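You operate a simulated robot arm through the tools that you are given. There is no shell and no other tool.

You run a simulated robot arm. Do the job below in one go: nothing can be reset, and whatever is moved stays where it is left.

## Task
Start the yellow-cage bearing in the housing, swing the head over, pump it flush and open the valve.
Fine: hands clear of the ram; the other bearing stays.

It is judged by the outcome, as a careful person would: the job done as asked, and still so three seconds after it is handed in. It fails if anything else is knocked over, pushed out of place, dropped, spilled or broken.

## Robot
A 7-joint arm with a two-finger parallel gripper, fixed in place. Base frame: the origin is on the floor under the middle of its stand, x ahead of it, y to its left, z up. Units: mm, rad, N and s.
It reaches about 1479 mm from its shoulder. Its first joint turns from -2.897 to 2.897 rad. Payload 4.4 kg.
The tool frame sits at the grasp point between the pads (the TCP): z along the fingers, y along the line on which they close. The tips reach 23 mm beyond it. Largest opening 94 mm; finger width 38, thickness 10; the body of the gripper, 54 by 96 mm, starts 39 mm behind the TCP.
Orientation is that of the tool frame in the base frame, as a unit quaternion [x, y, z, w]. With the fingers straight down and closing along the base's y, the tool's x points along the base's -x, its y along +y and its z along -z.

## Interface
- The arm moves only by the tool apply_moves. Its argument "moves" is a list that holds one entry, the list of rows, each a list of 7 numbers: the turn, a rotation vector about the tool's x, y, z in units of 45 degrees (1.0 is 45 degrees), then the shift along the tool's x, y, z in units of 250 mm (1.0 is 250 mm), then the closure, from 0 (fully open) to 1 (shut). In form: [[[rx, ry, rz, dx, dy, dz, gripper], ...]]. A call has 1 to 20 rows; each row is the pose to reach, as a shift and turn from the pose commanded when the call began, along the tool's axes at that moment. A call with a number of a shift or a turn outside -1 to 1 is refused whole. Each row takes 0.2 s and may step no farther than 50 mm and 0.15 rad from the row before; otherwise, or with a gripper value out of range, the whole call is refused. Where a pose cannot be reached the arm comes as near as it can. A force on the tool above 90 N (or 10 N above the force at the start of the call, whichever is more), or a blocked arm, ends the call early, and 0.2 s more pass. Each finger travels about 72 mm/s and halts on what it meets, pressing with about 22 N; the grip force reading is that of the motor and also rises with nothing between the fingers. The clock runs only during rows and for 0.2 s after the last one: add rows that repeat a pose to give the fingers time. It gives the time, the measured TCP pose, the force on the tool (base axes), the opening and the grip force at its end, in the units of the frame above (readings bear some noise), with the torque about the TCP (base axes, N m) and any sound that the robot's microphone picked up.
- Cameras (640 x 400 px; columns grow to the right, rows downward): "scene" is fixed at [48.6, 500, 1442.5]; the picture's right is [-0.44, -0.90, 0.00], its down [-0.26, 0.13, -0.96] and it looks along [0.86, -0.42, -0.29] (base axes); focal length 315 px, centre (320, 200). "wrist" rides on the gripper at [86, 16, -75] in the tool frame; the picture's right is [-0.18, 0.98, 0.00], its down [-0.58, -0.11, -0.81] and it looks along [-0.79, -0.15, 0.59] (tool axes); focal length 243 px, centre (320, 200). There is no depth. A picture from a camera that has moved, and an enlarged one, comes with that camera's place and axes in the base frame and with its lens.
- get_image(camera): a new picture of that camera. It takes no simulated time.
- inspect(camera, box): a new picture of the part [left, top, right, bottom] of that camera's present view, enlarged. It takes no simulated time.
- finish_job(): hands the job in; it is judged then, once.

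Nothing tells you positions but the pictures and the camera data. Unless the task says otherwise, let go and move clear before handing in.

The tools are called as a command line: name --argument value ..., lists and objects as JSON in quotes. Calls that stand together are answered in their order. apply_moves: Moves the arm, as the interface text tells. Its arguments: {"type":"object","properties":{"moves":{"type":"array"}},"required":["moves"]} The other tools are called the same way: get_image (camera) takes a picture; inspect (camera, box) takes an enlarged picture of a part of a camera's view; finish_job () hands the job in.

At the start:

```text
time_s: 0.0
tool_pos: [663.3, -68.0, 1260.3]
orientation: [0.0, 1.0, 0.0, 0.0]
force: [0.3, -0.3, 0.3]
wrist_torque: [0.02, 0.01, -0.05]
opening: 94.1
gripper_force: 0.1
```

scene: 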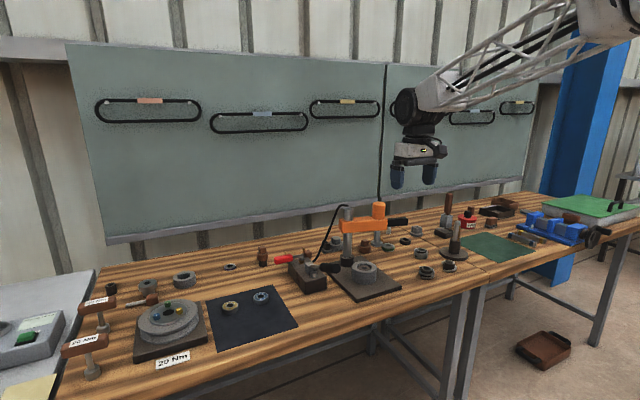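
wrist: 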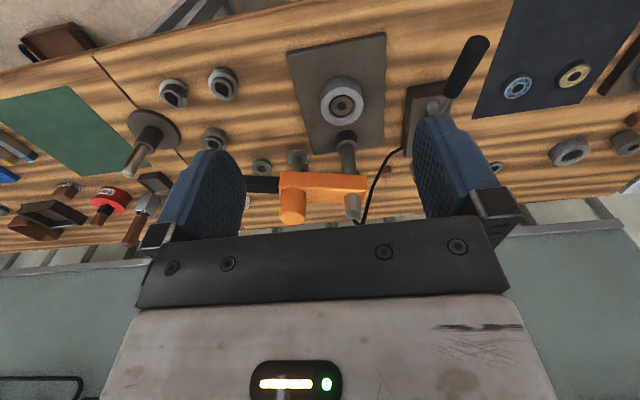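

I see a workbench with a small hydraulic press (orange head on a post), a hand pump with a red knob and black lever, a dark mat with two bearings (yellow and blue cages), and a housing on the press plate. I'll look closer before moving.

inspect --camera "scene" --box '[200, 190, 440, 340]'

inspect --camera "wrist" --box '[220, 20, 460, 230]'

inspect --camera "wrist" --box '[400, 20, 640, 190]'

inspect --camera "scene" --box '[260, 190, 420, 310]'

```text
2.67 times, centred on (320, 265) of scene
camera zoom: at [48.6, 500.0, 1442.5], right [-0.44, -0.9, 0.0], down [-0.26, 0.13, -0.96], along [0.86, -0.42, -0.29], focal length 841 px, centre (320, 27)
```

zoom: 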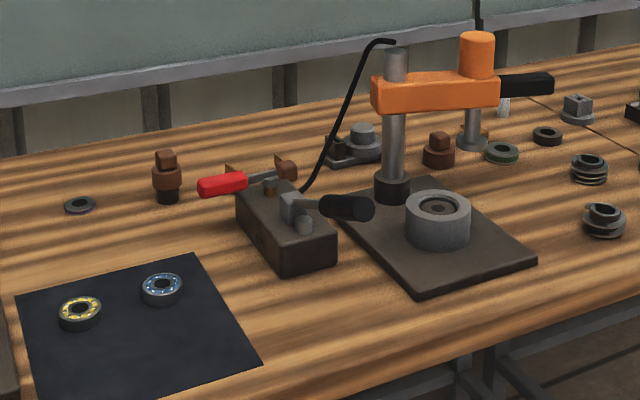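

```text
1.90 times, centred on (340, 125) of wrist
camera zoom: at [577.6, -50.6, 1334.8], right [0.18, 0.98, 0.0], down [0.58, -0.11, 0.81], along [0.79, -0.15, -0.59], focal length 462 px, centre (282, 343)
```

zoom: 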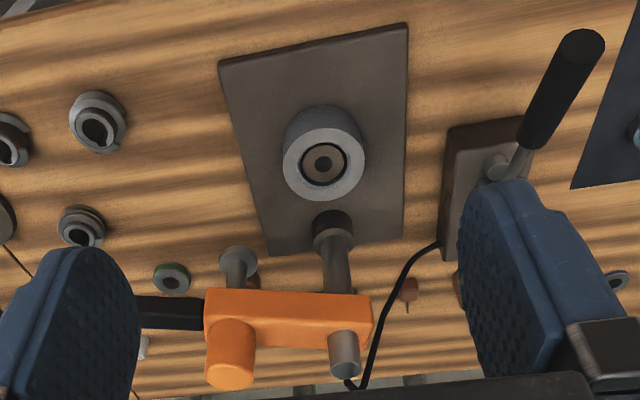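

```text
2.35 times, centred on (520, 105) of wrist
camera zoom: at [577.6, -50.6, 1334.8], right [0.18, 0.98, 0.0], down [0.58, -0.11, 0.81], along [0.79, -0.15, -0.59], focal length 571 px, centre (-151, 424)
```

zoom: 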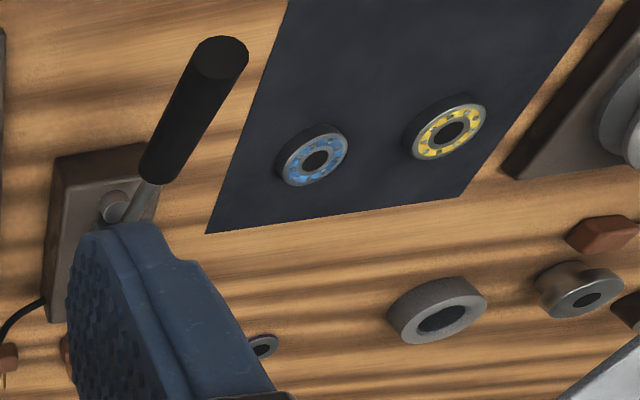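

```text
3.33 times, centred on (340, 250) of scene
camera zoom: at [48.6, 500.0, 1442.5], right [-0.44, -0.9, 0.0], down [-0.26, 0.13, -0.96], along [0.86, -0.42, -0.29], focal length 1051 px, centre (253, 33)
```

zoom: 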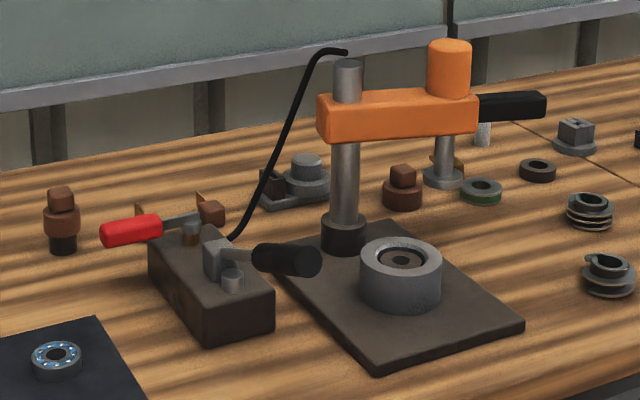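

The bench top is near z≈850. By triangulation the yellow bearing is near (890, 387, 866), the housing top near (848, -60, 910), the press post near (945, -58), and the pump lever end near (740, 117, 1001). I'll move the wrist camera towards the pump to see the valve and lever better.

apply_moves --moves '[[[0, 0, 0, 0.015, 0.12, 0.087, 0], [0, 0, 0, 0.03, 0.24, 0.174, 0], [0, 0, 0, 0.045, 0.36, 0.26, 0], [0, 0, 0, 0.06, 0.48, 0.347, 0], [0, 0, 0, 0.075, 0.6, 0.433, 0], [0, 0, 0, 0.092, 0.712, 0.52, 0]]]'

get_image --camera "wrist"

get_image --camera "scene"

```text
time_s: 1.4
tool_pos: [639.9, 110.6, 1129.3]
orientation: [0.0, 1.0, 0.001, -0.001]
force: [-1.0, -0.1, -0.6]
wrist_torque: [0.0, 0.01, -0.02]
opening: 94.2
gripper_force: 0.0
```

```text
taken
camera wrist: at [554.2, 128.0, 1203.8], right [0.18, 0.98, 0.0], down [0.58, -0.11, 0.81], along [0.79, -0.15, -0.59], focal length 243 px, centre (320, 200)
```

wrist: 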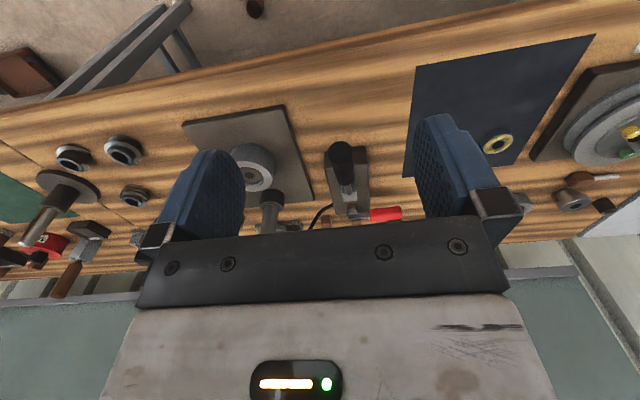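

```text
taken
```

scene: 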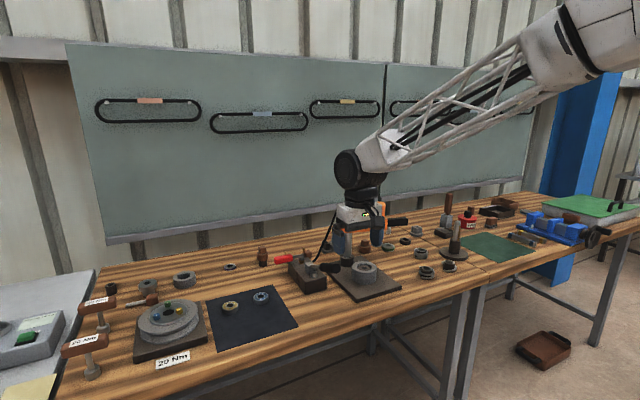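

inspect --camera "wrist" --box '[260, 110, 420, 240]'

inspect --camera "scene" --box '[260, 230, 350, 300]'

```text
3.08 times, centred on (340, 175) of wrist
camera zoom: at [554.2, 128.0, 1203.8], right [0.18, 0.98, 0.0], down [0.58, -0.11, 0.81], along [0.79, -0.15, -0.59], focal length 746 px, centre (258, 277)
```

zoom: 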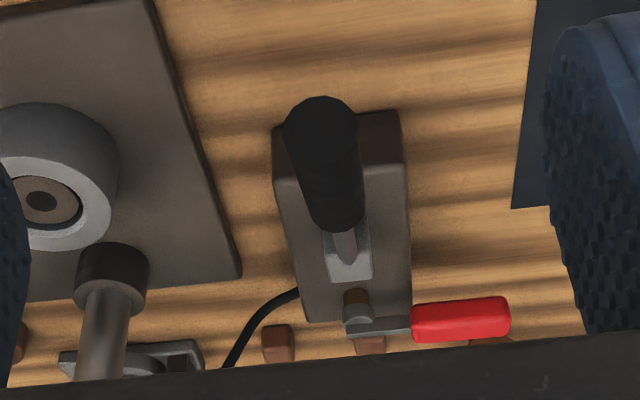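

```text
5.71 times, centred on (305, 265) of scene
camera zoom: at [48.6, 500.0, 1442.5], right [-0.44, -0.9, 0.0], down [-0.26, 0.13, -0.96], along [0.86, -0.42, -0.29], focal length 1802 px, centre (406, -171)
```

zoom: 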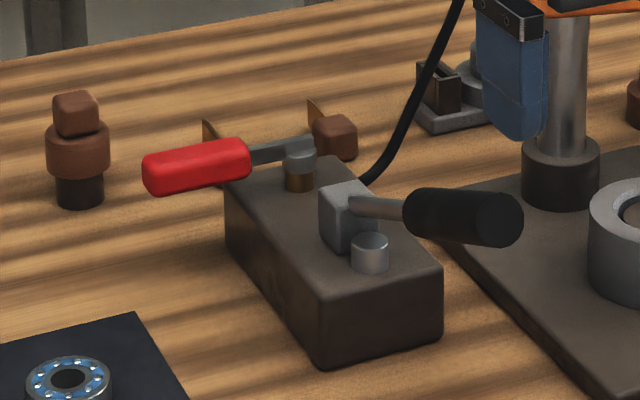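

The red-gripped valve lever is near (992, 115, 920) and points across the pump (+y). The pump lever pivots near (925, 110, 915). I'll zoom in on the valve, the ram and the bearing for details such as tags and stops.

inspect --camera "wrist" --box '[330, 190, 400, 234]'

inspect --camera "scene" --box '[270, 240, 326, 275]'

inspect --camera "scene" --box '[205, 285, 285, 335]'

inspect --camera "scene" --box '[335, 250, 399, 290]'

inspect --camera "scene" --box '[330, 195, 418, 250]'

```text
9.09 times, centred on (365, 212) of wrist
camera zoom: at [554.2, 128.0, 1203.8], right [0.18, 0.98, 0.0], down [0.58, -0.11, 0.81], along [0.79, -0.15, -0.59], focal length 2206 px, centre (-89, 91)
```

zoom: 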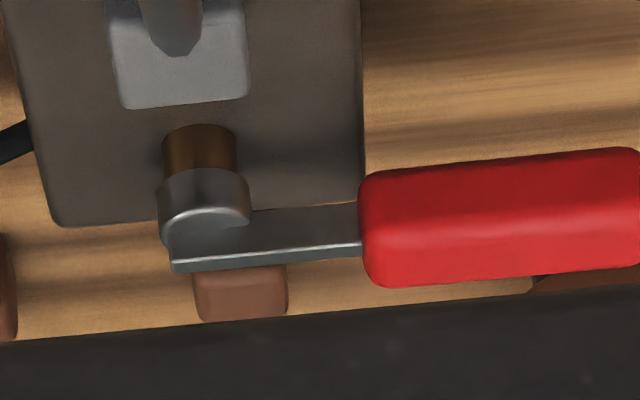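

```text
11.43 times, centred on (298, 258) of scene
camera zoom: at [48.6, 500.0, 1442.5], right [-0.44, -0.9, 0.0], down [-0.26, 0.13, -0.96], along [0.86, -0.42, -0.29], focal length 3605 px, centre (571, -457)
```

zoom: 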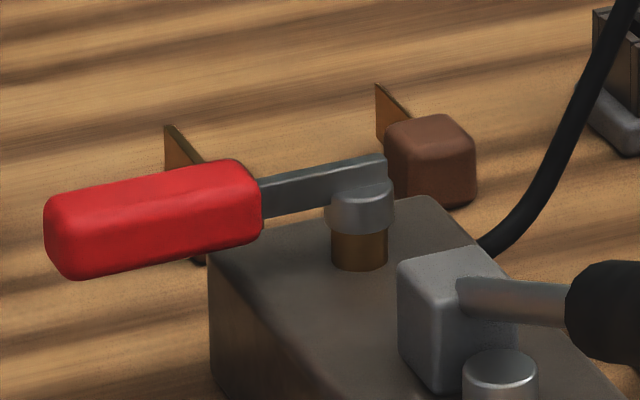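

```text
8.00 times, centred on (245, 310) of scene
camera zoom: at [48.6, 500.0, 1442.5], right [-0.44, -0.9, 0.0], down [-0.26, 0.13, -0.96], along [0.86, -0.42, -0.29], focal length 2523 px, centre (920, -680)
```

zoom: 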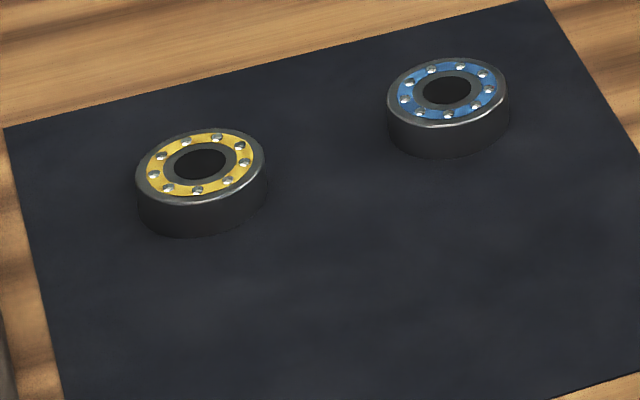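

```text
10.00 times, centred on (367, 270) of scene
camera zoom: at [48.6, 500.0, 1442.5], right [-0.44, -0.9, 0.0], down [-0.26, 0.13, -0.96], along [0.86, -0.42, -0.29], focal length 3154 px, centre (-150, -500)
```

zoom: 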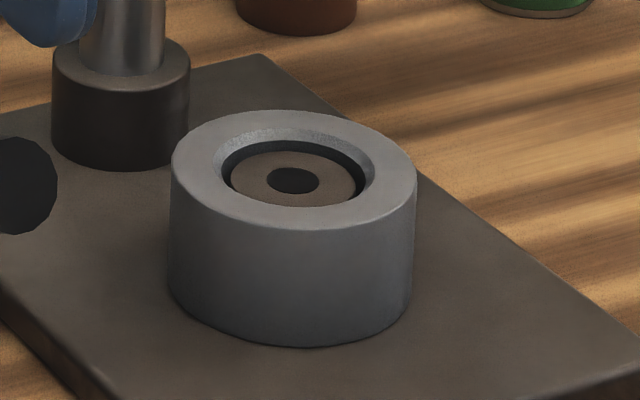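

```text
7.27 times, centred on (374, 222) of scene
camera zoom: at [48.6, 500.0, 1442.5], right [-0.44, -0.9, 0.0], down [-0.26, 0.13, -0.96], along [0.86, -0.42, -0.29], focal length 2294 px, centre (-73, 36)
```

zoom: 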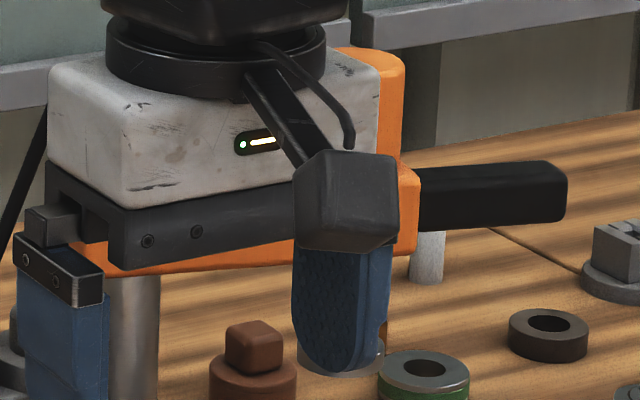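

The zoomed views are crisp: the housing bore has a chamfer, and the yellow bearing lies flat on the mat. There are odd thin plates behind the pump, so I'll move the camera over there to understand them and the valve.

apply_moves --moves '[[[0, 0, 0, -0.14, 0.06, 0.047, 0], [0, 0, 0, -0.28, 0.12, 0.093, 0], [0, 0, 0, -0.42, 0.18, 0.14, 0], [0, 0, 0, -0.56, 0.24, 0.187, 0], [0, 0, 0, -0.7, 0.3, 0.233, 0], [0, 0, 0, -0.84, 0.36, 0.28, 0]]]'

get_image --camera "wrist"

inspect --camera "wrist" --box '[235, 120, 395, 220]'

```text
time_s: 2.8
tool_pos: [849.8, 202.2, 1060.9]
orientation: [0.0, 1.0, 0.001, 0.0]
force: [0.2, -0.4, 0.6]
wrist_torque: [-0.01, 0.02, -0.02]
opening: 94.1
gripper_force: 0.1
```

```text
taken
camera wrist: at [763.9, 219.0, 1135.0], right [0.18, 0.98, 0.0], down [0.58, -0.11, 0.81], along [0.79, -0.15, -0.59], focal length 243 px, centre (320, 200)
```

wrist: 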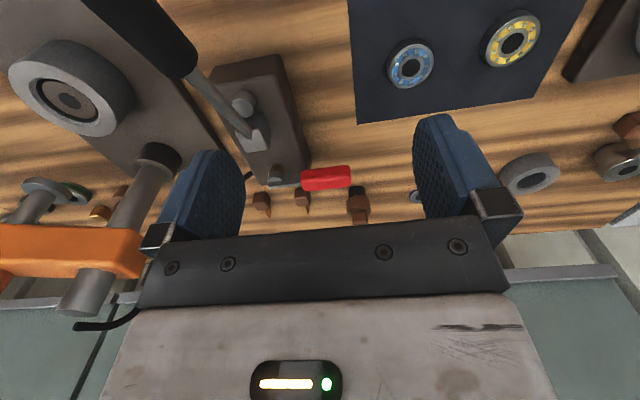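

```text
4.00 times, centred on (315, 170) of wrist
camera zoom: at [763.9, 219.0, 1135.0], right [0.18, 0.98, 0.0], down [0.58, -0.11, 0.81], along [0.79, -0.15, -0.59], focal length 970 px, centre (340, 320)
```

zoom: 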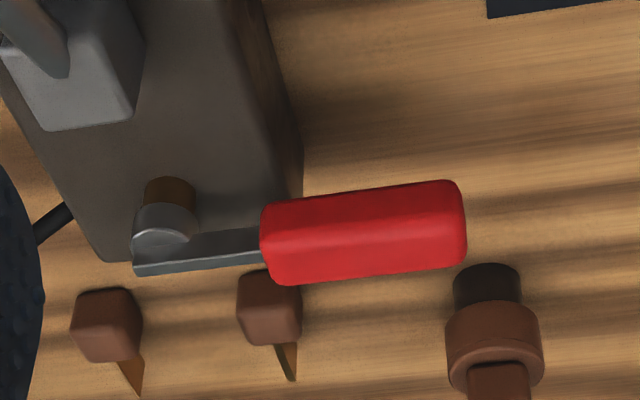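

The brown blocks behind the pump are just other items near x≈1100, clear of where I need to work. Next I'll move above the yellow bearing to fix its position accurately.

apply_moves --moves '[[[0, 0, 0, -0.032, 0.148, 0.06, 0], [0, 0, 0, -0.064, 0.296, 0.12, 0], [0, 0, 0, -0.096, 0.444, 0.18, 0], [0, 0, 0, -0.128, 0.592, 0.24, 0], [0, 0, 0, -0.16, 0.74, 0.304, 0], [0, 0, 0, -0.16, 0.74, 0.304, 0]]]'

get_image --camera "wrist"

inspect --camera "wrist" --box '[260, 20, 380, 110]'

inspect --camera "scene" --box '[200, 240, 296, 330]'

```text
time_s: 4.2
tool_pos: [890.7, 384.7, 984.6]
orientation: [0.0, 1.0, 0.0, 0.001]
force: [0.1, 0.2, 0.3]
wrist_torque: [0.0, -0.02, -0.02]
opening: 94.0
gripper_force: 0.1
```

```text
taken
camera wrist: at [805.5, 402.1, 1058.9], right [0.18, 0.98, 0.0], down [0.58, -0.11, 0.81], along [0.79, -0.15, -0.59], focal length 243 px, centre (320, 200)
```

wrist: 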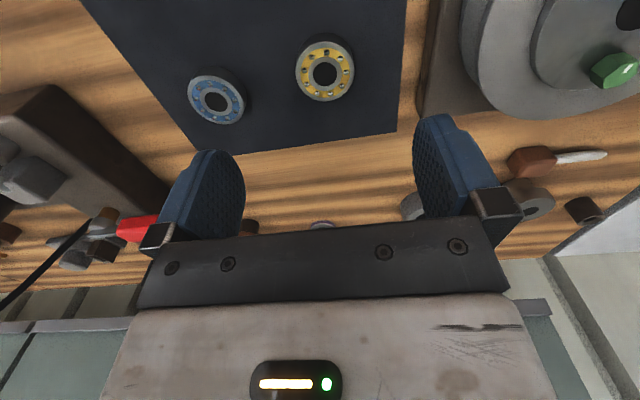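

```text
4.44 times, centred on (320, 65) of wrist
camera zoom: at [805.5, 402.1, 1058.9], right [0.18, 0.98, 0.0], down [0.58, -0.11, 0.81], along [0.79, -0.15, -0.59], focal length 1078 px, centre (320, 800)
```

zoom: 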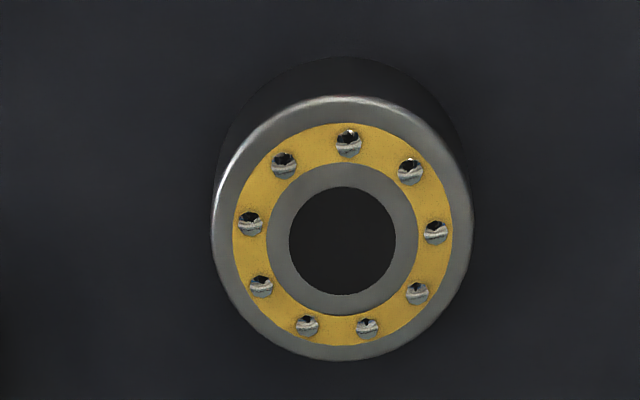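

```text
4.44 times, centred on (248, 285) of scene
camera zoom: at [48.6, 500.0, 1442.5], right [-0.44, -0.9, 0.0], down [-0.26, 0.13, -0.96], along [0.86, -0.42, -0.29], focal length 1402 px, centre (640, -178)
```

zoom: 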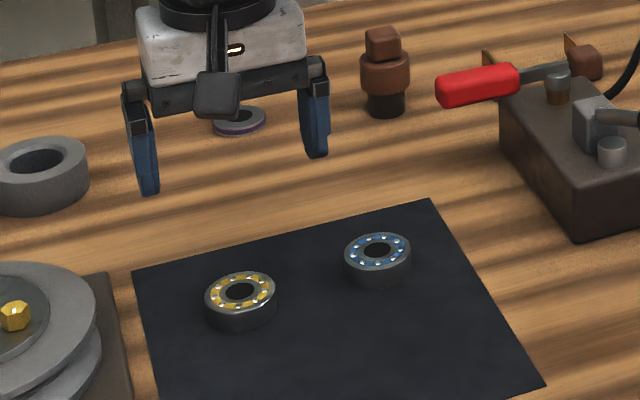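

I've triangulated the yellow bearing's top centre to about (899, 389, 866), about 46 mm in diameter and 14 mm tall. I'll lower to a hover right above it and check the alignment.

apply_moves --moves '[[[0, 0, 0, -0.017, 0.007, 0.09, 0.15], [0, 0, 0, -0.035, 0.0144, 0.18, 0.3], [0, 0, 0, -0.035, 0.0144, 0.22, 0.3], [0, 0, 0, -0.035, 0.0144, 0.22, 0.3]]]'

get_image --camera "wrist"

inspect --camera "wrist" --box '[240, 0, 400, 110]'

inspect --camera "scene" --box '[200, 265, 280, 320]'

```text
time_s: 5.2
tool_pos: [901.4, 387.9, 928.7]
orientation: [0.0, 1.0, 0.0, 0.0]
force: [-0.2, 0.0, 0.0]
wrist_torque: [0.04, -0.01, 0.0]
opening: 65.9
gripper_force: 0.0
```

```text
taken
camera wrist: at [814.5, 406.1, 1003.4], right [0.18, 0.98, 0.0], down [0.58, -0.11, 0.81], along [0.79, -0.15, -0.59], focal length 243 px, centre (320, 200)
```

wrist: 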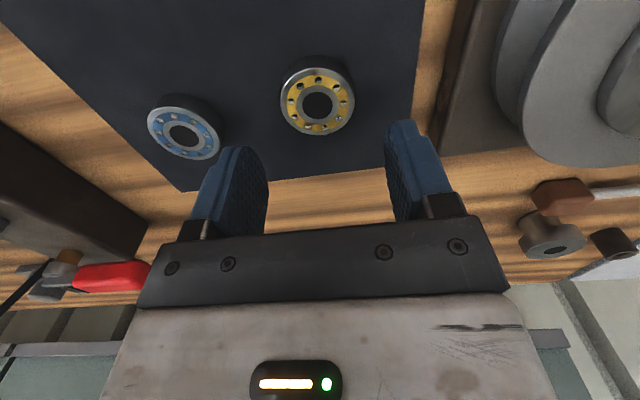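

```text
3.64 times, centred on (320, 55) of wrist
camera zoom: at [814.5, 406.1, 1003.4], right [0.18, 0.98, 0.0], down [0.58, -0.11, 0.81], along [0.79, -0.15, -0.59], focal length 882 px, centre (320, 727)
```

zoom: 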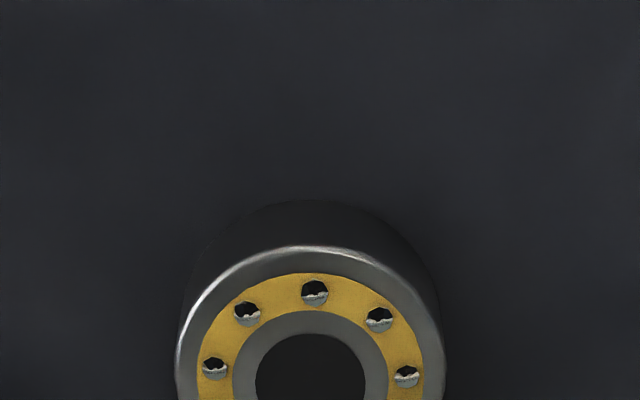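

```text
7.27 times, centred on (240, 292) of scene
camera zoom: at [48.6, 500.0, 1442.5], right [-0.44, -0.9, 0.0], down [-0.26, 0.13, -0.96], along [0.86, -0.42, -0.29], focal length 2294 px, centre (902, -473)
```

zoom: 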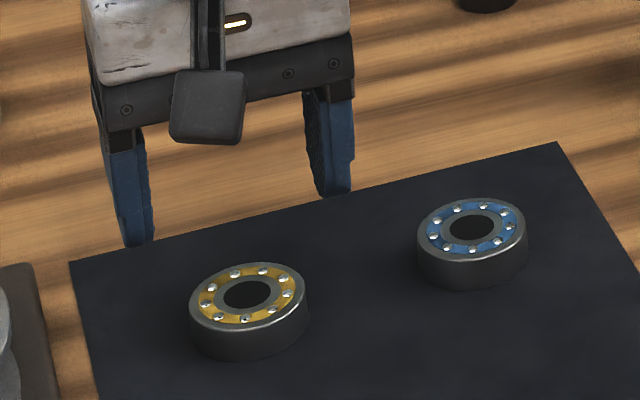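

The bearing is nearly centred under the gripper. I'll make one finer check before descending.

inspect --camera "wrist" --box '[260, 60, 376, 140]'

```text
5.00 times, centred on (318, 100) of wrist
camera zoom: at [814.5, 406.1, 1003.4], right [0.18, 0.98, 0.0], down [0.58, -0.11, 0.81], along [0.79, -0.15, -0.59], focal length 1213 px, centre (330, 700)
```

zoom: 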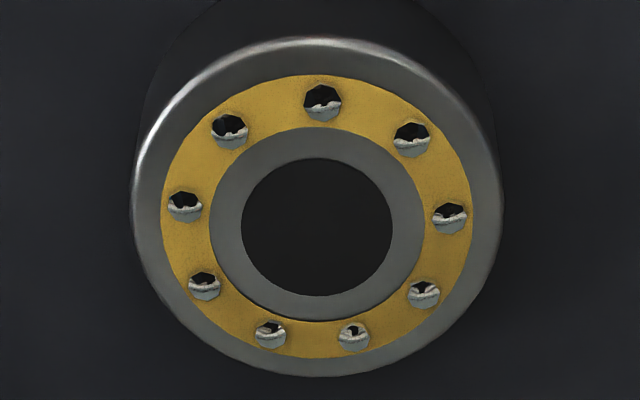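

It's aligned in x and about 1.5 mm off in y. I'll correct that, descend so the tips sit about 6 mm above the mat, and close on the outer race.

apply_moves --moves '[[[0, 0, 0, 0, -0.006, 0.06, 0.3], [0, 0, 0, 0, -0.006, 0.12, 0.3], [0, 0, 0, 0, -0.006, 0.17, 0.3], [0, 0, 0, 0, -0.006, 0.197, 0.3], [0, 0, 0, 0, -0.006, 0.197, 0.3]]]'

inspect --camera "scene" --box '[200, 270, 280, 325]'

get_image --camera "wrist"

```text
time_s: 6.4
tool_pos: [899.4, 389.6, 878.6]
orientation: [0.0, 1.0, 0.0, -0.001]
force: [-0.6, -0.3, 0.7]
wrist_torque: [-0.03, 0.0, 0.01]
opening: 66.0
gripper_force: 0.0
```

```text
7.27 times, centred on (240, 298) of scene
camera zoom: at [48.6, 500.0, 1442.5], right [-0.44, -0.9, 0.0], down [-0.26, 0.13, -0.96], along [0.86, -0.42, -0.29], focal length 2294 px, centre (902, -509)
```

zoom: 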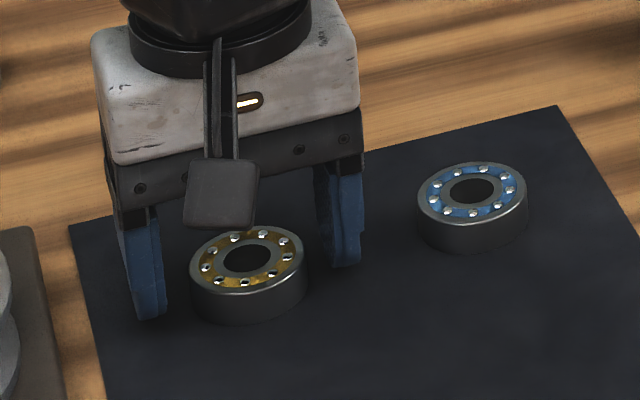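

```text
taken
camera wrist: at [813.3, 405.9, 953.5], right [0.18, 0.98, 0.0], down [0.58, -0.11, 0.81], along [0.79, -0.15, -0.59], focal length 243 px, centre (320, 200)
```

wrist: 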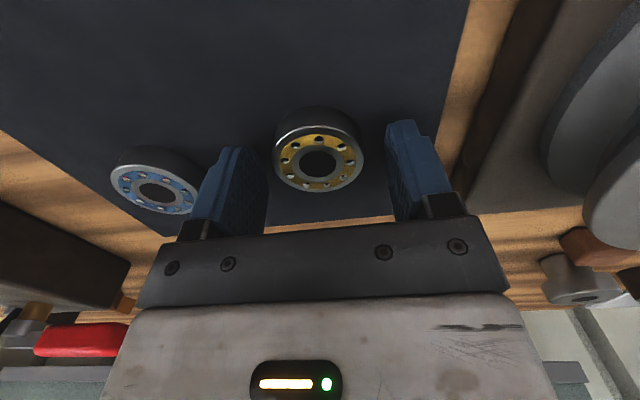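

The fingers straddle the bearing, so I'm closing on it now.

apply_moves --moves '[[[0, 0, 0, 0, 0, 0, 0.5], [0, 0, 0, 0, 0, 0, 0.8], [0, 0, 0, 0, 0, 0, 0.8], [0, 0, 0, 0, 0, 0, 0.8]]]'

get_image --camera "wrist"

inspect --camera "scene" --box '[200, 270, 280, 325]'

```text
time_s: 7.4
tool_pos: [899.4, 389.7, 878.7]
orientation: [0.0, 1.0, 0.0, 0.0]
force: [-0.3, 0.8, -0.2]
wrist_torque: [0.04, 0.0, 0.02]
opening: 45.9
gripper_force: 21.6
```

```text
taken
camera wrist: at [813.3, 405.9, 953.7], right [0.18, 0.98, 0.0], down [0.58, -0.11, 0.81], along [0.79, -0.15, -0.59], focal length 243 px, centre (320, 200)
```

wrist: 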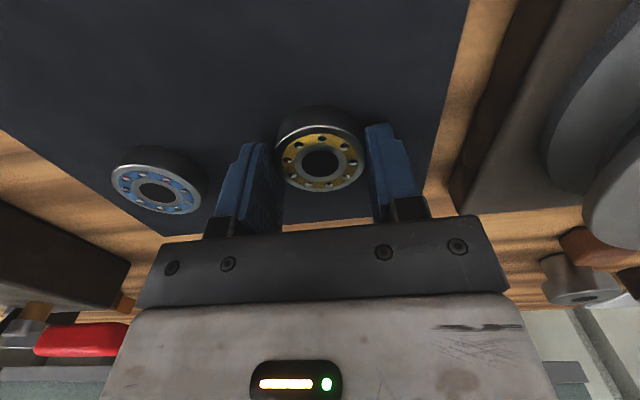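

```text
7.27 times, centred on (240, 298) of scene
camera zoom: at [48.6, 500.0, 1442.5], right [-0.44, -0.9, 0.0], down [-0.26, 0.13, -0.96], along [0.86, -0.42, -0.29], focal length 2294 px, centre (902, -509)
```

zoom: 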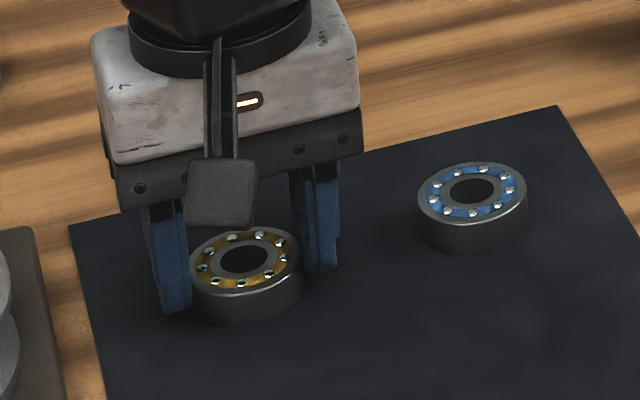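

The bearing is gripped (45.9 mm, 21.6 N). I'm lifting straight up and carrying it towards the housing above all obstacles.

apply_moves --moves '[[[0, 0, 0, 0, 0, -0.06, 0.8], [0, 0, 0, 0, 0, -0.16, 0.8], [0, 0, 0, 0, 0, -0.3, 0.8], [0, 0, 0, 0, 0, -0.45, 0.8], [0, 0, 0, 0, 0, -0.6, 0.8], [0, 0, 0, 0, -0.1, -0.7, 0.8], [0, 0, 0, 0.02, -0.25, -0.75, 0.8], [0, 0, 0, 0.04, -0.42, -0.75, 0.8], [0, 0, 0, 0.06, -0.6, -0.75, 0.8], [0, 0, 0, 0.08, -0.78, -0.75, 0.8], [0, 0, 0, 0.1, -0.95, -0.75, 0.8]]]'

get_image --camera "wrist"

get_image --camera "scene"

```text
time_s: 9.8
tool_pos: [874.4, 150.5, 1066.9]
orientation: [0.0, 1.0, 0.0, 0.001]
force: [-0.5, -0.3, -1.0]
wrist_torque: [0.02, 0.02, 0.01]
opening: 18.8
gripper_force: 0.1
```

```text
taken
camera wrist: at [787.5, 167.8, 1141.8], right [0.18, 0.98, 0.0], down [0.58, -0.11, 0.81], along [0.79, -0.15, -0.59], focal length 243 px, centre (320, 200)
```

wrist: 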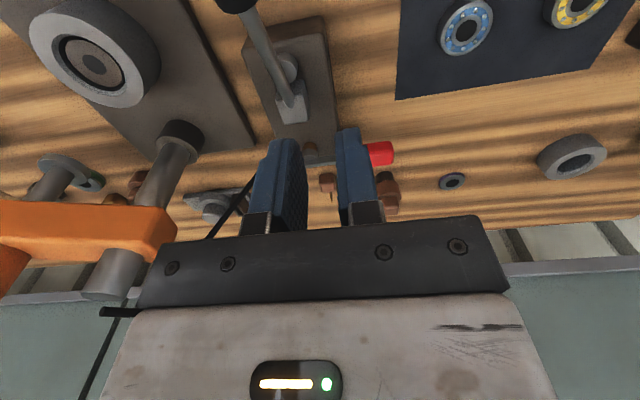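

```text
taken
```

scene: 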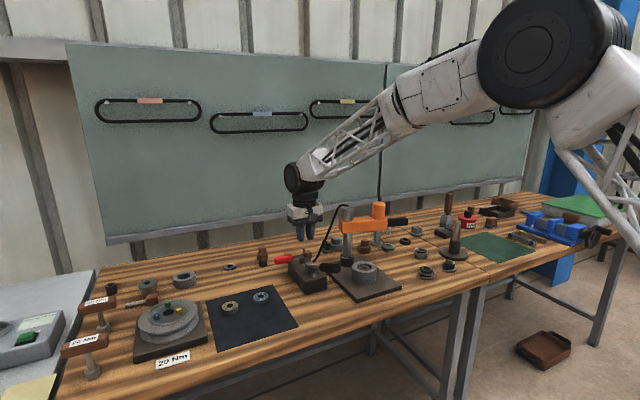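

The gripper came up empty: the bearing slipped out and appears to be still on the mat near where it was. I'll check that nothing was disturbed.

inspect --camera "scene" --box '[200, 275, 300, 345]'

inspect --camera "wrist" --box '[230, 120, 410, 230]'

inspect --camera "scene" --box '[270, 195, 340, 255]'

```text
5.71 times, centred on (250, 310) of scene
camera zoom: at [48.6, 500.0, 1442.5], right [-0.44, -0.9, 0.0], down [-0.26, 0.13, -0.96], along [0.86, -0.42, -0.29], focal length 1802 px, centre (720, -429)
```

zoom: 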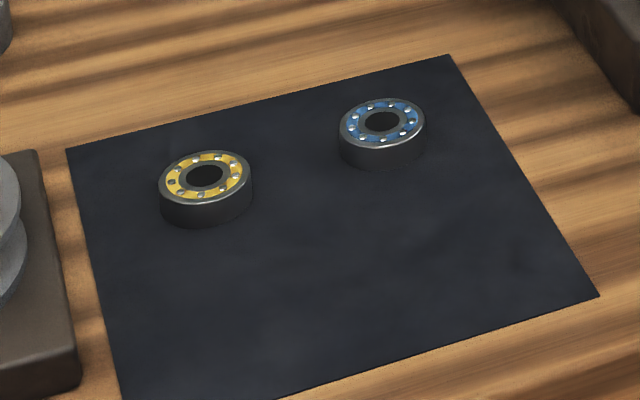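

```text
3.56 times, centred on (320, 175) of wrist
camera zoom: at [787.5, 167.8, 1141.8], right [0.18, 0.98, 0.0], down [0.58, -0.11, 0.81], along [0.79, -0.15, -0.59], focal length 863 px, centre (320, 289)
```

zoom: 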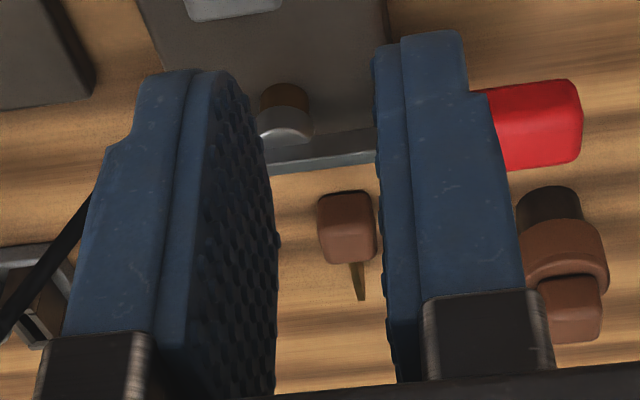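

```text
6.67 times, centred on (305, 225) of scene
camera zoom: at [48.6, 500.0, 1442.5], right [-0.44, -0.9, 0.0], down [-0.26, 0.13, -0.96], along [0.86, -0.42, -0.29], focal length 2103 px, centre (420, 33)
```

zoom: 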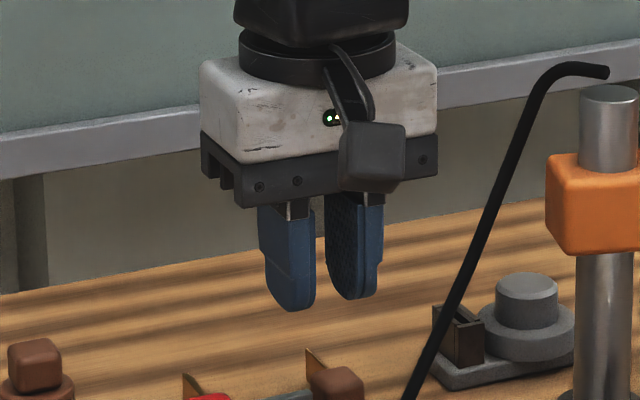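

The bearing slipped free right at the start of the lift. It has stayed flat on the mat within about 1 mm of its original spot. I'll go back, grip lower with more pad on the race, and lift much more slowly.

apply_moves --moves '[[[0, 0, 0, -0.01, 0.12, 0, 0.6], [0, 0, 0, -0.03, 0.3, 0, 0.4], [0, 0, 0, -0.05, 0.48, 0, 0.3], [0, 0, 0, -0.07, 0.65, 0.05, 0.3], [0, 0, 0, -0.09, 0.8, 0.12, 0.3], [0, 0, 0, -0.1, 0.95, 0.2, 0.3], [0, 0, 0, -0.1, 0.95, 0.36, 0.3], [0, 0, 0, -0.1, 0.95, 0.5, 0.3], [0, 0, 0, -0.1, 0.95, 0.55, 0.3], [0, 0, 0, -0.1, 0.95, 0.55, 0.3]]]'

inspect --camera "wrist" --box '[260, 60, 376, 140]'

get_image --camera "wrist"

```text
time_s: 12.0
tool_pos: [899.2, 388.2, 927.8]
orientation: [0.0, 1.0, 0.0, 0.0]
force: [0.0, -1.3, 0.5]
wrist_torque: [0.03, 0.01, 0.0]
opening: 65.8
gripper_force: 0.1
```

```text
5.00 times, centred on (318, 100) of wrist
camera zoom: at [813.5, 405.0, 1003.1], right [0.18, 0.98, 0.0], down [0.58, -0.11, 0.81], along [0.79, -0.15, -0.59], focal length 1213 px, centre (330, 700)
```

zoom: 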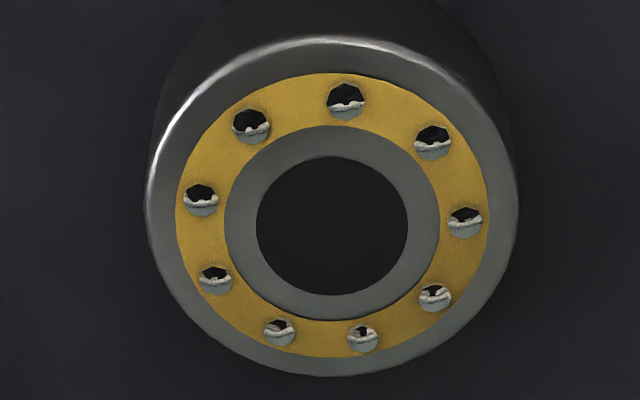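

```text
taken
camera wrist: at [813.5, 405.0, 1003.1], right [0.18, 0.98, 0.0], down [0.58, -0.11, 0.81], along [0.79, -0.15, -0.59], focal length 243 px, centre (320, 200)
```

wrist: 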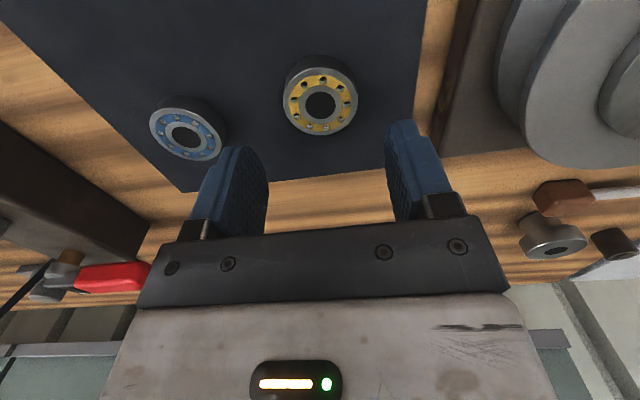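

It's well aligned again. I'm lowering further this time, so the tips are just above the mat, and checking the force.

apply_moves --moves '[[[0, 0, 0, 0, 0, 0.1, 0.3], [0, 0, 0, 0, 0, 0.18, 0.3], [0, 0, 0, 0, 0, 0.2, 0.3], [0, 0, 0, 0, 0, 0.208, 0.3], [0, 0, 0, 0, 0, 0.212, 0.3], [0, 0, 0, 0, 0, 0.214, 0.3], [0, 0, 0, 0, 0, 0.214, 0.3]]]'

inspect --camera "scene" --box '[210, 285, 270, 325]'

```text
time_s: 13.6
tool_pos: [900.4, 388.1, 876.0]
orientation: [0.0, 1.0, 0.0, 0.001]
force: [1.2, -0.2, -1.6]
wrist_torque: [0.03, -0.01, -0.01]
opening: 65.7
gripper_force: 0.1
```

```text
10.00 times, centred on (240, 305) of scene
camera zoom: at [48.6, 500.0, 1442.5], right [-0.44, -0.9, 0.0], down [-0.26, 0.13, -0.96], along [0.86, -0.42, -0.29], focal length 3154 px, centre (1120, -850)
```

zoom: 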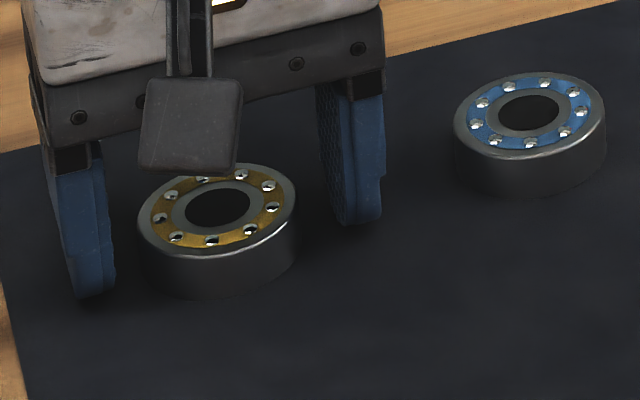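

apply_moves --moves '[[[0, 0, 0, 0, 0, 0.004, 0.3], [0, 0, 0, 0, 0, 0.006, 0.3], [0, 0, 0, 0, 0, 0.006, 0.3]]]'

```text
time_s: 14.4
tool_pos: [899.0, 387.8, 875.0]
orientation: [0.0, 1.0, 0.0, 0.0]
force: [0.6, 0.7, -0.2]
wrist_torque: [0.01, -0.01, 0.01]
opening: 65.8
gripper_force: 0.1
```

No contact with the mat yet, and the tips are at z≈852. I'm closing firmly and lifting a little at a time.

apply_moves --moves '[[[0, 0, 0, 0, 0, 0, 0.5], [0, 0, 0, 0, 0, 0, 0.8], [0, 0, 0, 0, 0, 0, 1.0], [0, 0, 0, 0, 0, 0, 1.0], [0, 0, 0, 0, 0, 0, 1.0], [0, 0, 0, 0, 0, -0.004, 1.0], [0, 0, 0, 0, 0, -0.008, 1.0], [0, 0, 0, 0, 0, -0.012, 1.0], [0, 0, 0, 0, 0, -0.016, 1.0], [0, 0, 0, 0, 0, -0.02, 1.0], [0, 0, 0, 0, 0, -0.024, 1.0]]]'

inspect --camera "scene" --box '[210, 285, 270, 325]'

get_image --camera "wrist"

```text
time_s: 16.8
tool_pos: [899.4, 388.1, 880.7]
orientation: [0.0, 1.0, 0.0, 0.001]
force: [0.2, 0.5, -1.3]
wrist_torque: [-0.01, -0.01, 0.01]
opening: 45.9
gripper_force: 22.7
```

```text
10.00 times, centred on (240, 305) of scene
camera zoom: at [48.6, 500.0, 1442.5], right [-0.44, -0.9, 0.0], down [-0.26, 0.13, -0.96], along [0.86, -0.42, -0.29], focal length 3154 px, centre (1120, -850)
```

zoom: 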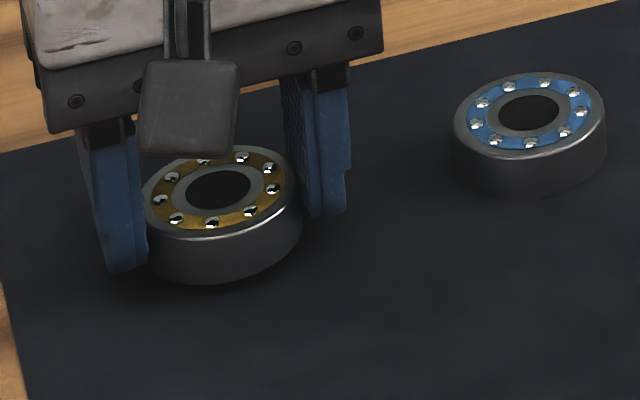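

```text
taken
camera wrist: at [813.5, 404.8, 955.6], right [0.18, 0.98, 0.0], down [0.58, -0.11, 0.81], along [0.79, -0.15, -0.59], focal length 243 px, centre (320, 200)
```

wrist: 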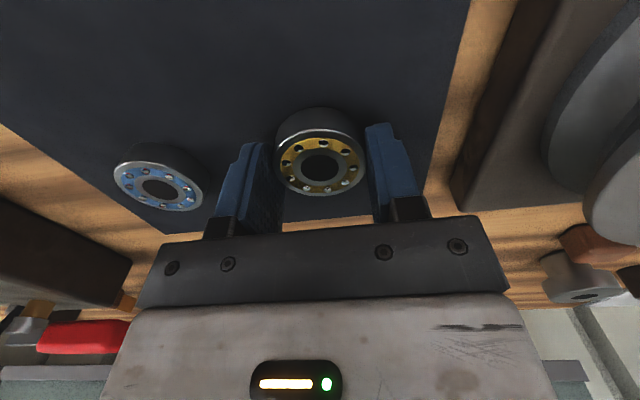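

The bearing is lifting with the gripper this time. I'll carry on gently and check that it isn't tilting.

apply_moves --moves '[[[0, 0, 0, 0, 0, -0.004, 1.0], [0, 0, 0, 0, 0, -0.01, 1.0], [0, 0, 0, 0, 0, -0.018, 1.0], [0, 0, 0, 0, 0, -0.028, 1.0], [0, 0, 0, 0, 0, -0.04, 1.0], [0, 0, 0, 0, 0, -0.05, 1.0], [0, 0, 0, 0, 0, -0.058, 1.0], [0, 0, 0, 0, 0, -0.062, 1.0]]]'

inspect --camera "scene" --box '[210, 280, 270, 320]'

inspect --camera "wrist" --box '[260, 100, 380, 200]'

```text
time_s: 18.6
tool_pos: [898.7, 386.5, 896.5]
orientation: [-0.001, 1.0, 0.0, 0.0]
force: [-0.5, 0.2, -1.2]
wrist_torque: [-0.04, 0.01, 0.03]
opening: 45.6
gripper_force: 22.1
```

```text
10.00 times, centred on (240, 300) of scene
camera zoom: at [48.6, 500.0, 1442.5], right [-0.44, -0.9, 0.0], down [-0.26, 0.13, -0.96], along [0.86, -0.42, -0.29], focal length 3154 px, centre (1120, -800)
```

zoom: 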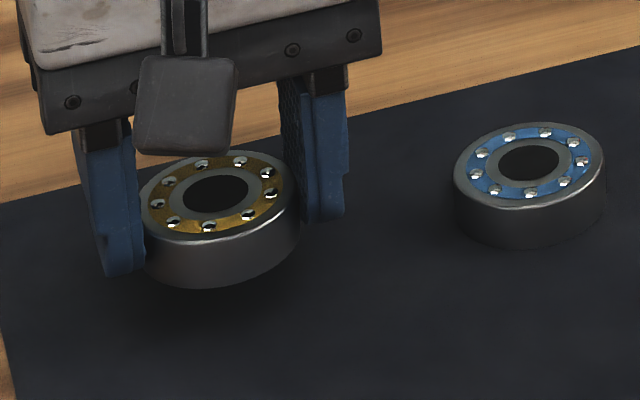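

```text
4.00 times, centred on (320, 150) of wrist
camera zoom: at [813.4, 404.2, 971.4], right [0.18, 0.98, 0.0], down [0.58, -0.11, 0.81], along [0.79, -0.15, -0.59], focal length 970 px, centre (320, 400)
```

zoom: 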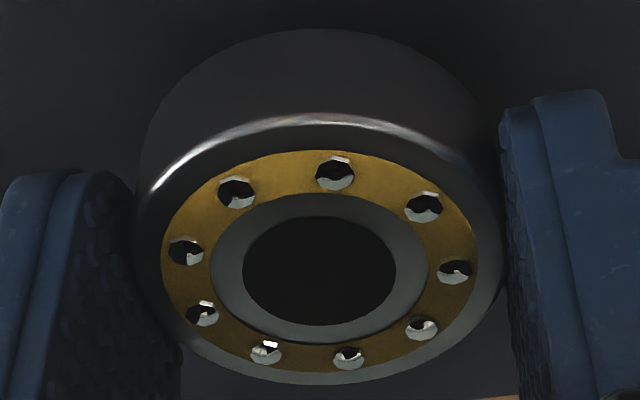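

It's held securely and level. I'm raising it smoothly to transit height.

apply_moves --moves '[[[0, 0, 0, 0, 0, -0.008, 1.0], [0, 0, 0, 0, 0, -0.024, 1.0], [0, 0, 0, 0, 0, -0.05, 1.0], [0, 0, 0, 0, 0, -0.09, 1.0], [0, 0, 0, 0, 0, -0.14, 1.0], [0, 0, 0, 0, 0, -0.2, 1.0], [0, 0, 0, 0, 0, -0.26, 1.0], [0, 0, 0, 0, 0, -0.32, 1.0], [0, 0, 0, 0, 0, -0.38, 1.0], [0, 0, 0, 0, 0, -0.44, 1.0], [0, 0, 0, 0, 0, -0.49, 1.0], [0, 0, 0, 0, 0, -0.53, 1.0], [0, 0, 0, 0, 0, -0.56, 1.0], [0, 0, 0, 0, 0, -0.575, 1.0], [0, 0, 0, 0, 0, -0.58, 1.0]]]'

inspect --camera "wrist" --box '[240, 100, 400, 200]'

```text
time_s: 21.8
tool_pos: [899.3, 387.7, 1041.5]
orientation: [0.0, 1.0, 0.0, 0.001]
force: [-0.3, -0.3, -1.0]
wrist_torque: [-0.03, -0.01, 0.0]
opening: 45.6
gripper_force: 22.5
```

```text
4.00 times, centred on (320, 150) of wrist
camera zoom: at [813.5, 404.2, 1116.4], right [0.18, 0.98, 0.0], down [0.58, -0.11, 0.81], along [0.79, -0.15, -0.59], focal length 970 px, centre (320, 400)
```

zoom: 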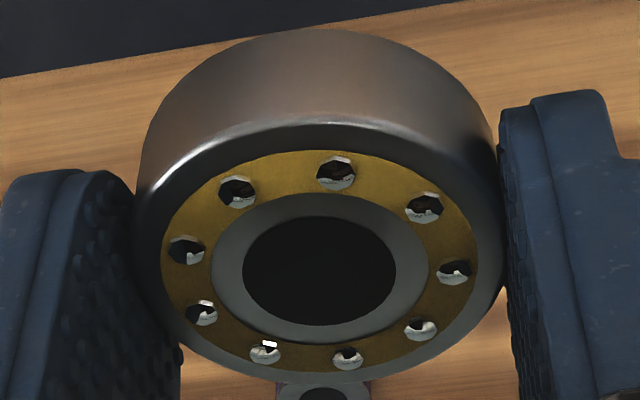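

No slip, identical view. I'm carrying it sideways toward the housing with gentle acceleration.

apply_moves --moves '[[[0, 0, 0, 0.001, -0.012, 0, 1.0], [0, 0, 0, 0.004, -0.04, 0, 1.0], [0, 0, 0, 0.009, -0.08, 0, 1.0], [0, 0, 0, 0.015, -0.14, 0, 1.0], [0, 0, 0, 0.022, -0.21, 0, 1.0], [0, 0, 0, 0.031, -0.29, 0, 1.0], [0, 0, 0, 0.04, -0.37, 0, 1.0], [0, 0, 0, 0.048, -0.45, 0, 1.0], [0, 0, 0, 0.057, -0.53, 0, 1.0], [0, 0, 0, 0.065, -0.61, 0, 1.0], [0, 0, 0, 0.074, -0.69, 0, 1.0], [0, 0, 0, 0.082, -0.77, 0, 1.0], [0, 0, 0, 0.09, -0.84, 0, 1.0], [0, 0, 0, 0.096, -0.9, 0, 1.0], [0, 0, 0, 0.101, -0.95, 0, 1.0], [0, 0, 0, 0.104, -0.98, 0, 1.0], [0, 0, 0, 0.105, -0.99, 0, 1.0]]]'

get_image --camera "wrist"

get_image --camera "scene"

```text
time_s: 25.4
tool_pos: [873.2, 140.0, 1039.9]
orientation: [0.0, 1.0, 0.0, 0.001]
force: [-0.4, -0.9, -2.3]
wrist_torque: [0.0, 0.0, 0.01]
opening: 45.7
gripper_force: 21.7
```

```text
taken
camera wrist: at [787.3, 157.2, 1115.8], right [0.18, 0.98, 0.0], down [0.58, -0.11, 0.81], along [0.79, -0.15, -0.59], focal length 243 px, centre (320, 200)
```

wrist: 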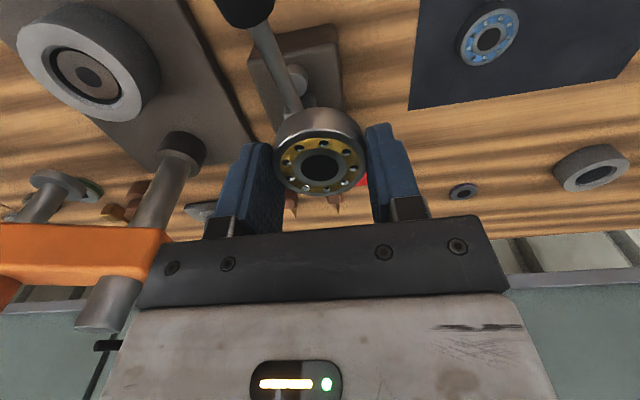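

```text
taken
```

scene: 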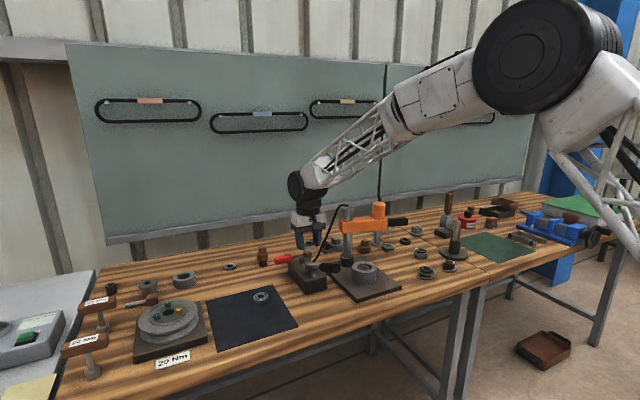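

Holding firmly. I'm continuing to just above the housing.

apply_moves --moves '[[[0, 0, 0, 0.004, -0.012, 0, 1.0], [0, 0, 0, 0.01, -0.04, 0, 1.0], [0, 0, 0, 0.018, -0.08, 0, 1.0], [0, 0, 0, 0.026, -0.14, 0, 1.0], [0, 0, 0, 0.034, -0.21, 0, 1.0], [0, 0, 0, 0.042, -0.29, 0, 1.0], [0, 0, 0, 0.05, -0.37, 0, 1.0], [0, 0, 0, 0.06, -0.45, 0, 1.0], [0, 0, 0, 0.068, -0.53, 0, 1.0], [0, 0, 0, 0.074, -0.6, 0, 1.0], [0, 0, 0, 0.079, -0.66, 0, 1.0], [0, 0, 0, 0.082, -0.71, 0, 1.0], [0, 0, 0, 0.085, -0.75, 0, 1.0], [0, 0, 0, 0.086, -0.78, 0, 1.0], [0, 0, 0, 0.087, -0.796, 0, 1.0]]]'

get_image --camera "wrist"

inspect --camera "wrist" --box '[240, 30, 400, 140]'

inspect --camera "scene" --box '[310, 185, 430, 300]'

```text
time_s: 28.6
tool_pos: [851.0, -59.7, 1041.9]
orientation: [0.0, 1.0, 0.0, 0.0]
force: [0.3, -0.2, -1.7]
wrist_torque: [-0.05, -0.02, -0.04]
opening: 45.8
gripper_force: 21.5
```

```text
taken
camera wrist: at [765.5, -42.7, 1116.2], right [0.18, 0.98, 0.0], down [0.58, -0.11, 0.81], along [0.79, -0.15, -0.59], focal length 243 px, centre (320, 200)
```

wrist: 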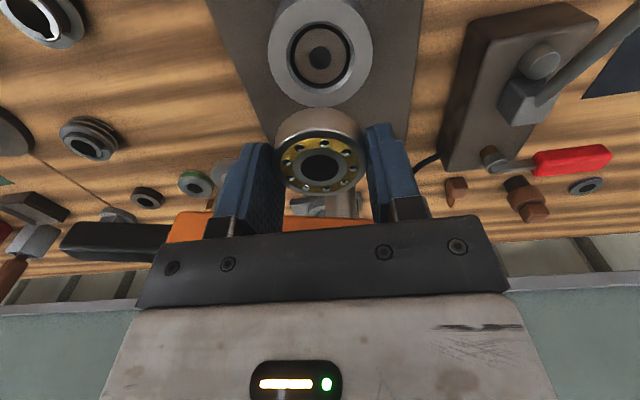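

```text
3.64 times, centred on (320, 85) of wrist
camera zoom: at [765.5, -42.7, 1116.2], right [0.18, 0.98, 0.0], down [0.58, -0.11, 0.81], along [0.79, -0.15, -0.59], focal length 882 px, centre (320, 618)
```

zoom: 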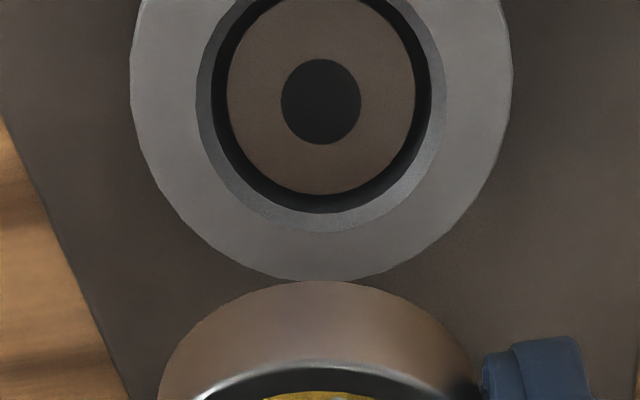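

```text
3.48 times, centred on (370, 242) of scene
camera zoom: at [48.6, 500.0, 1442.5], right [-0.44, -0.9, 0.0], down [-0.26, 0.13, -0.96], along [0.86, -0.42, -0.29], focal length 1097 px, centre (146, 52)
```

zoom: 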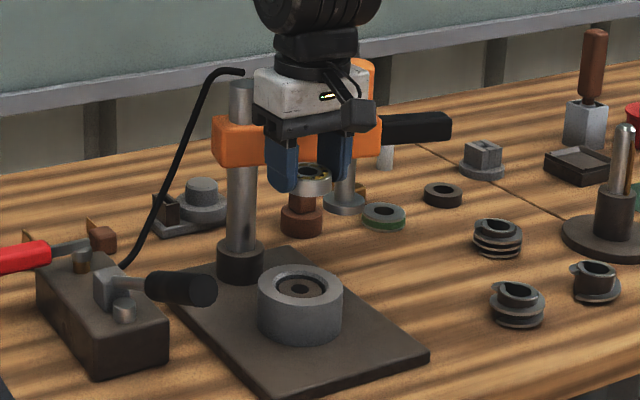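

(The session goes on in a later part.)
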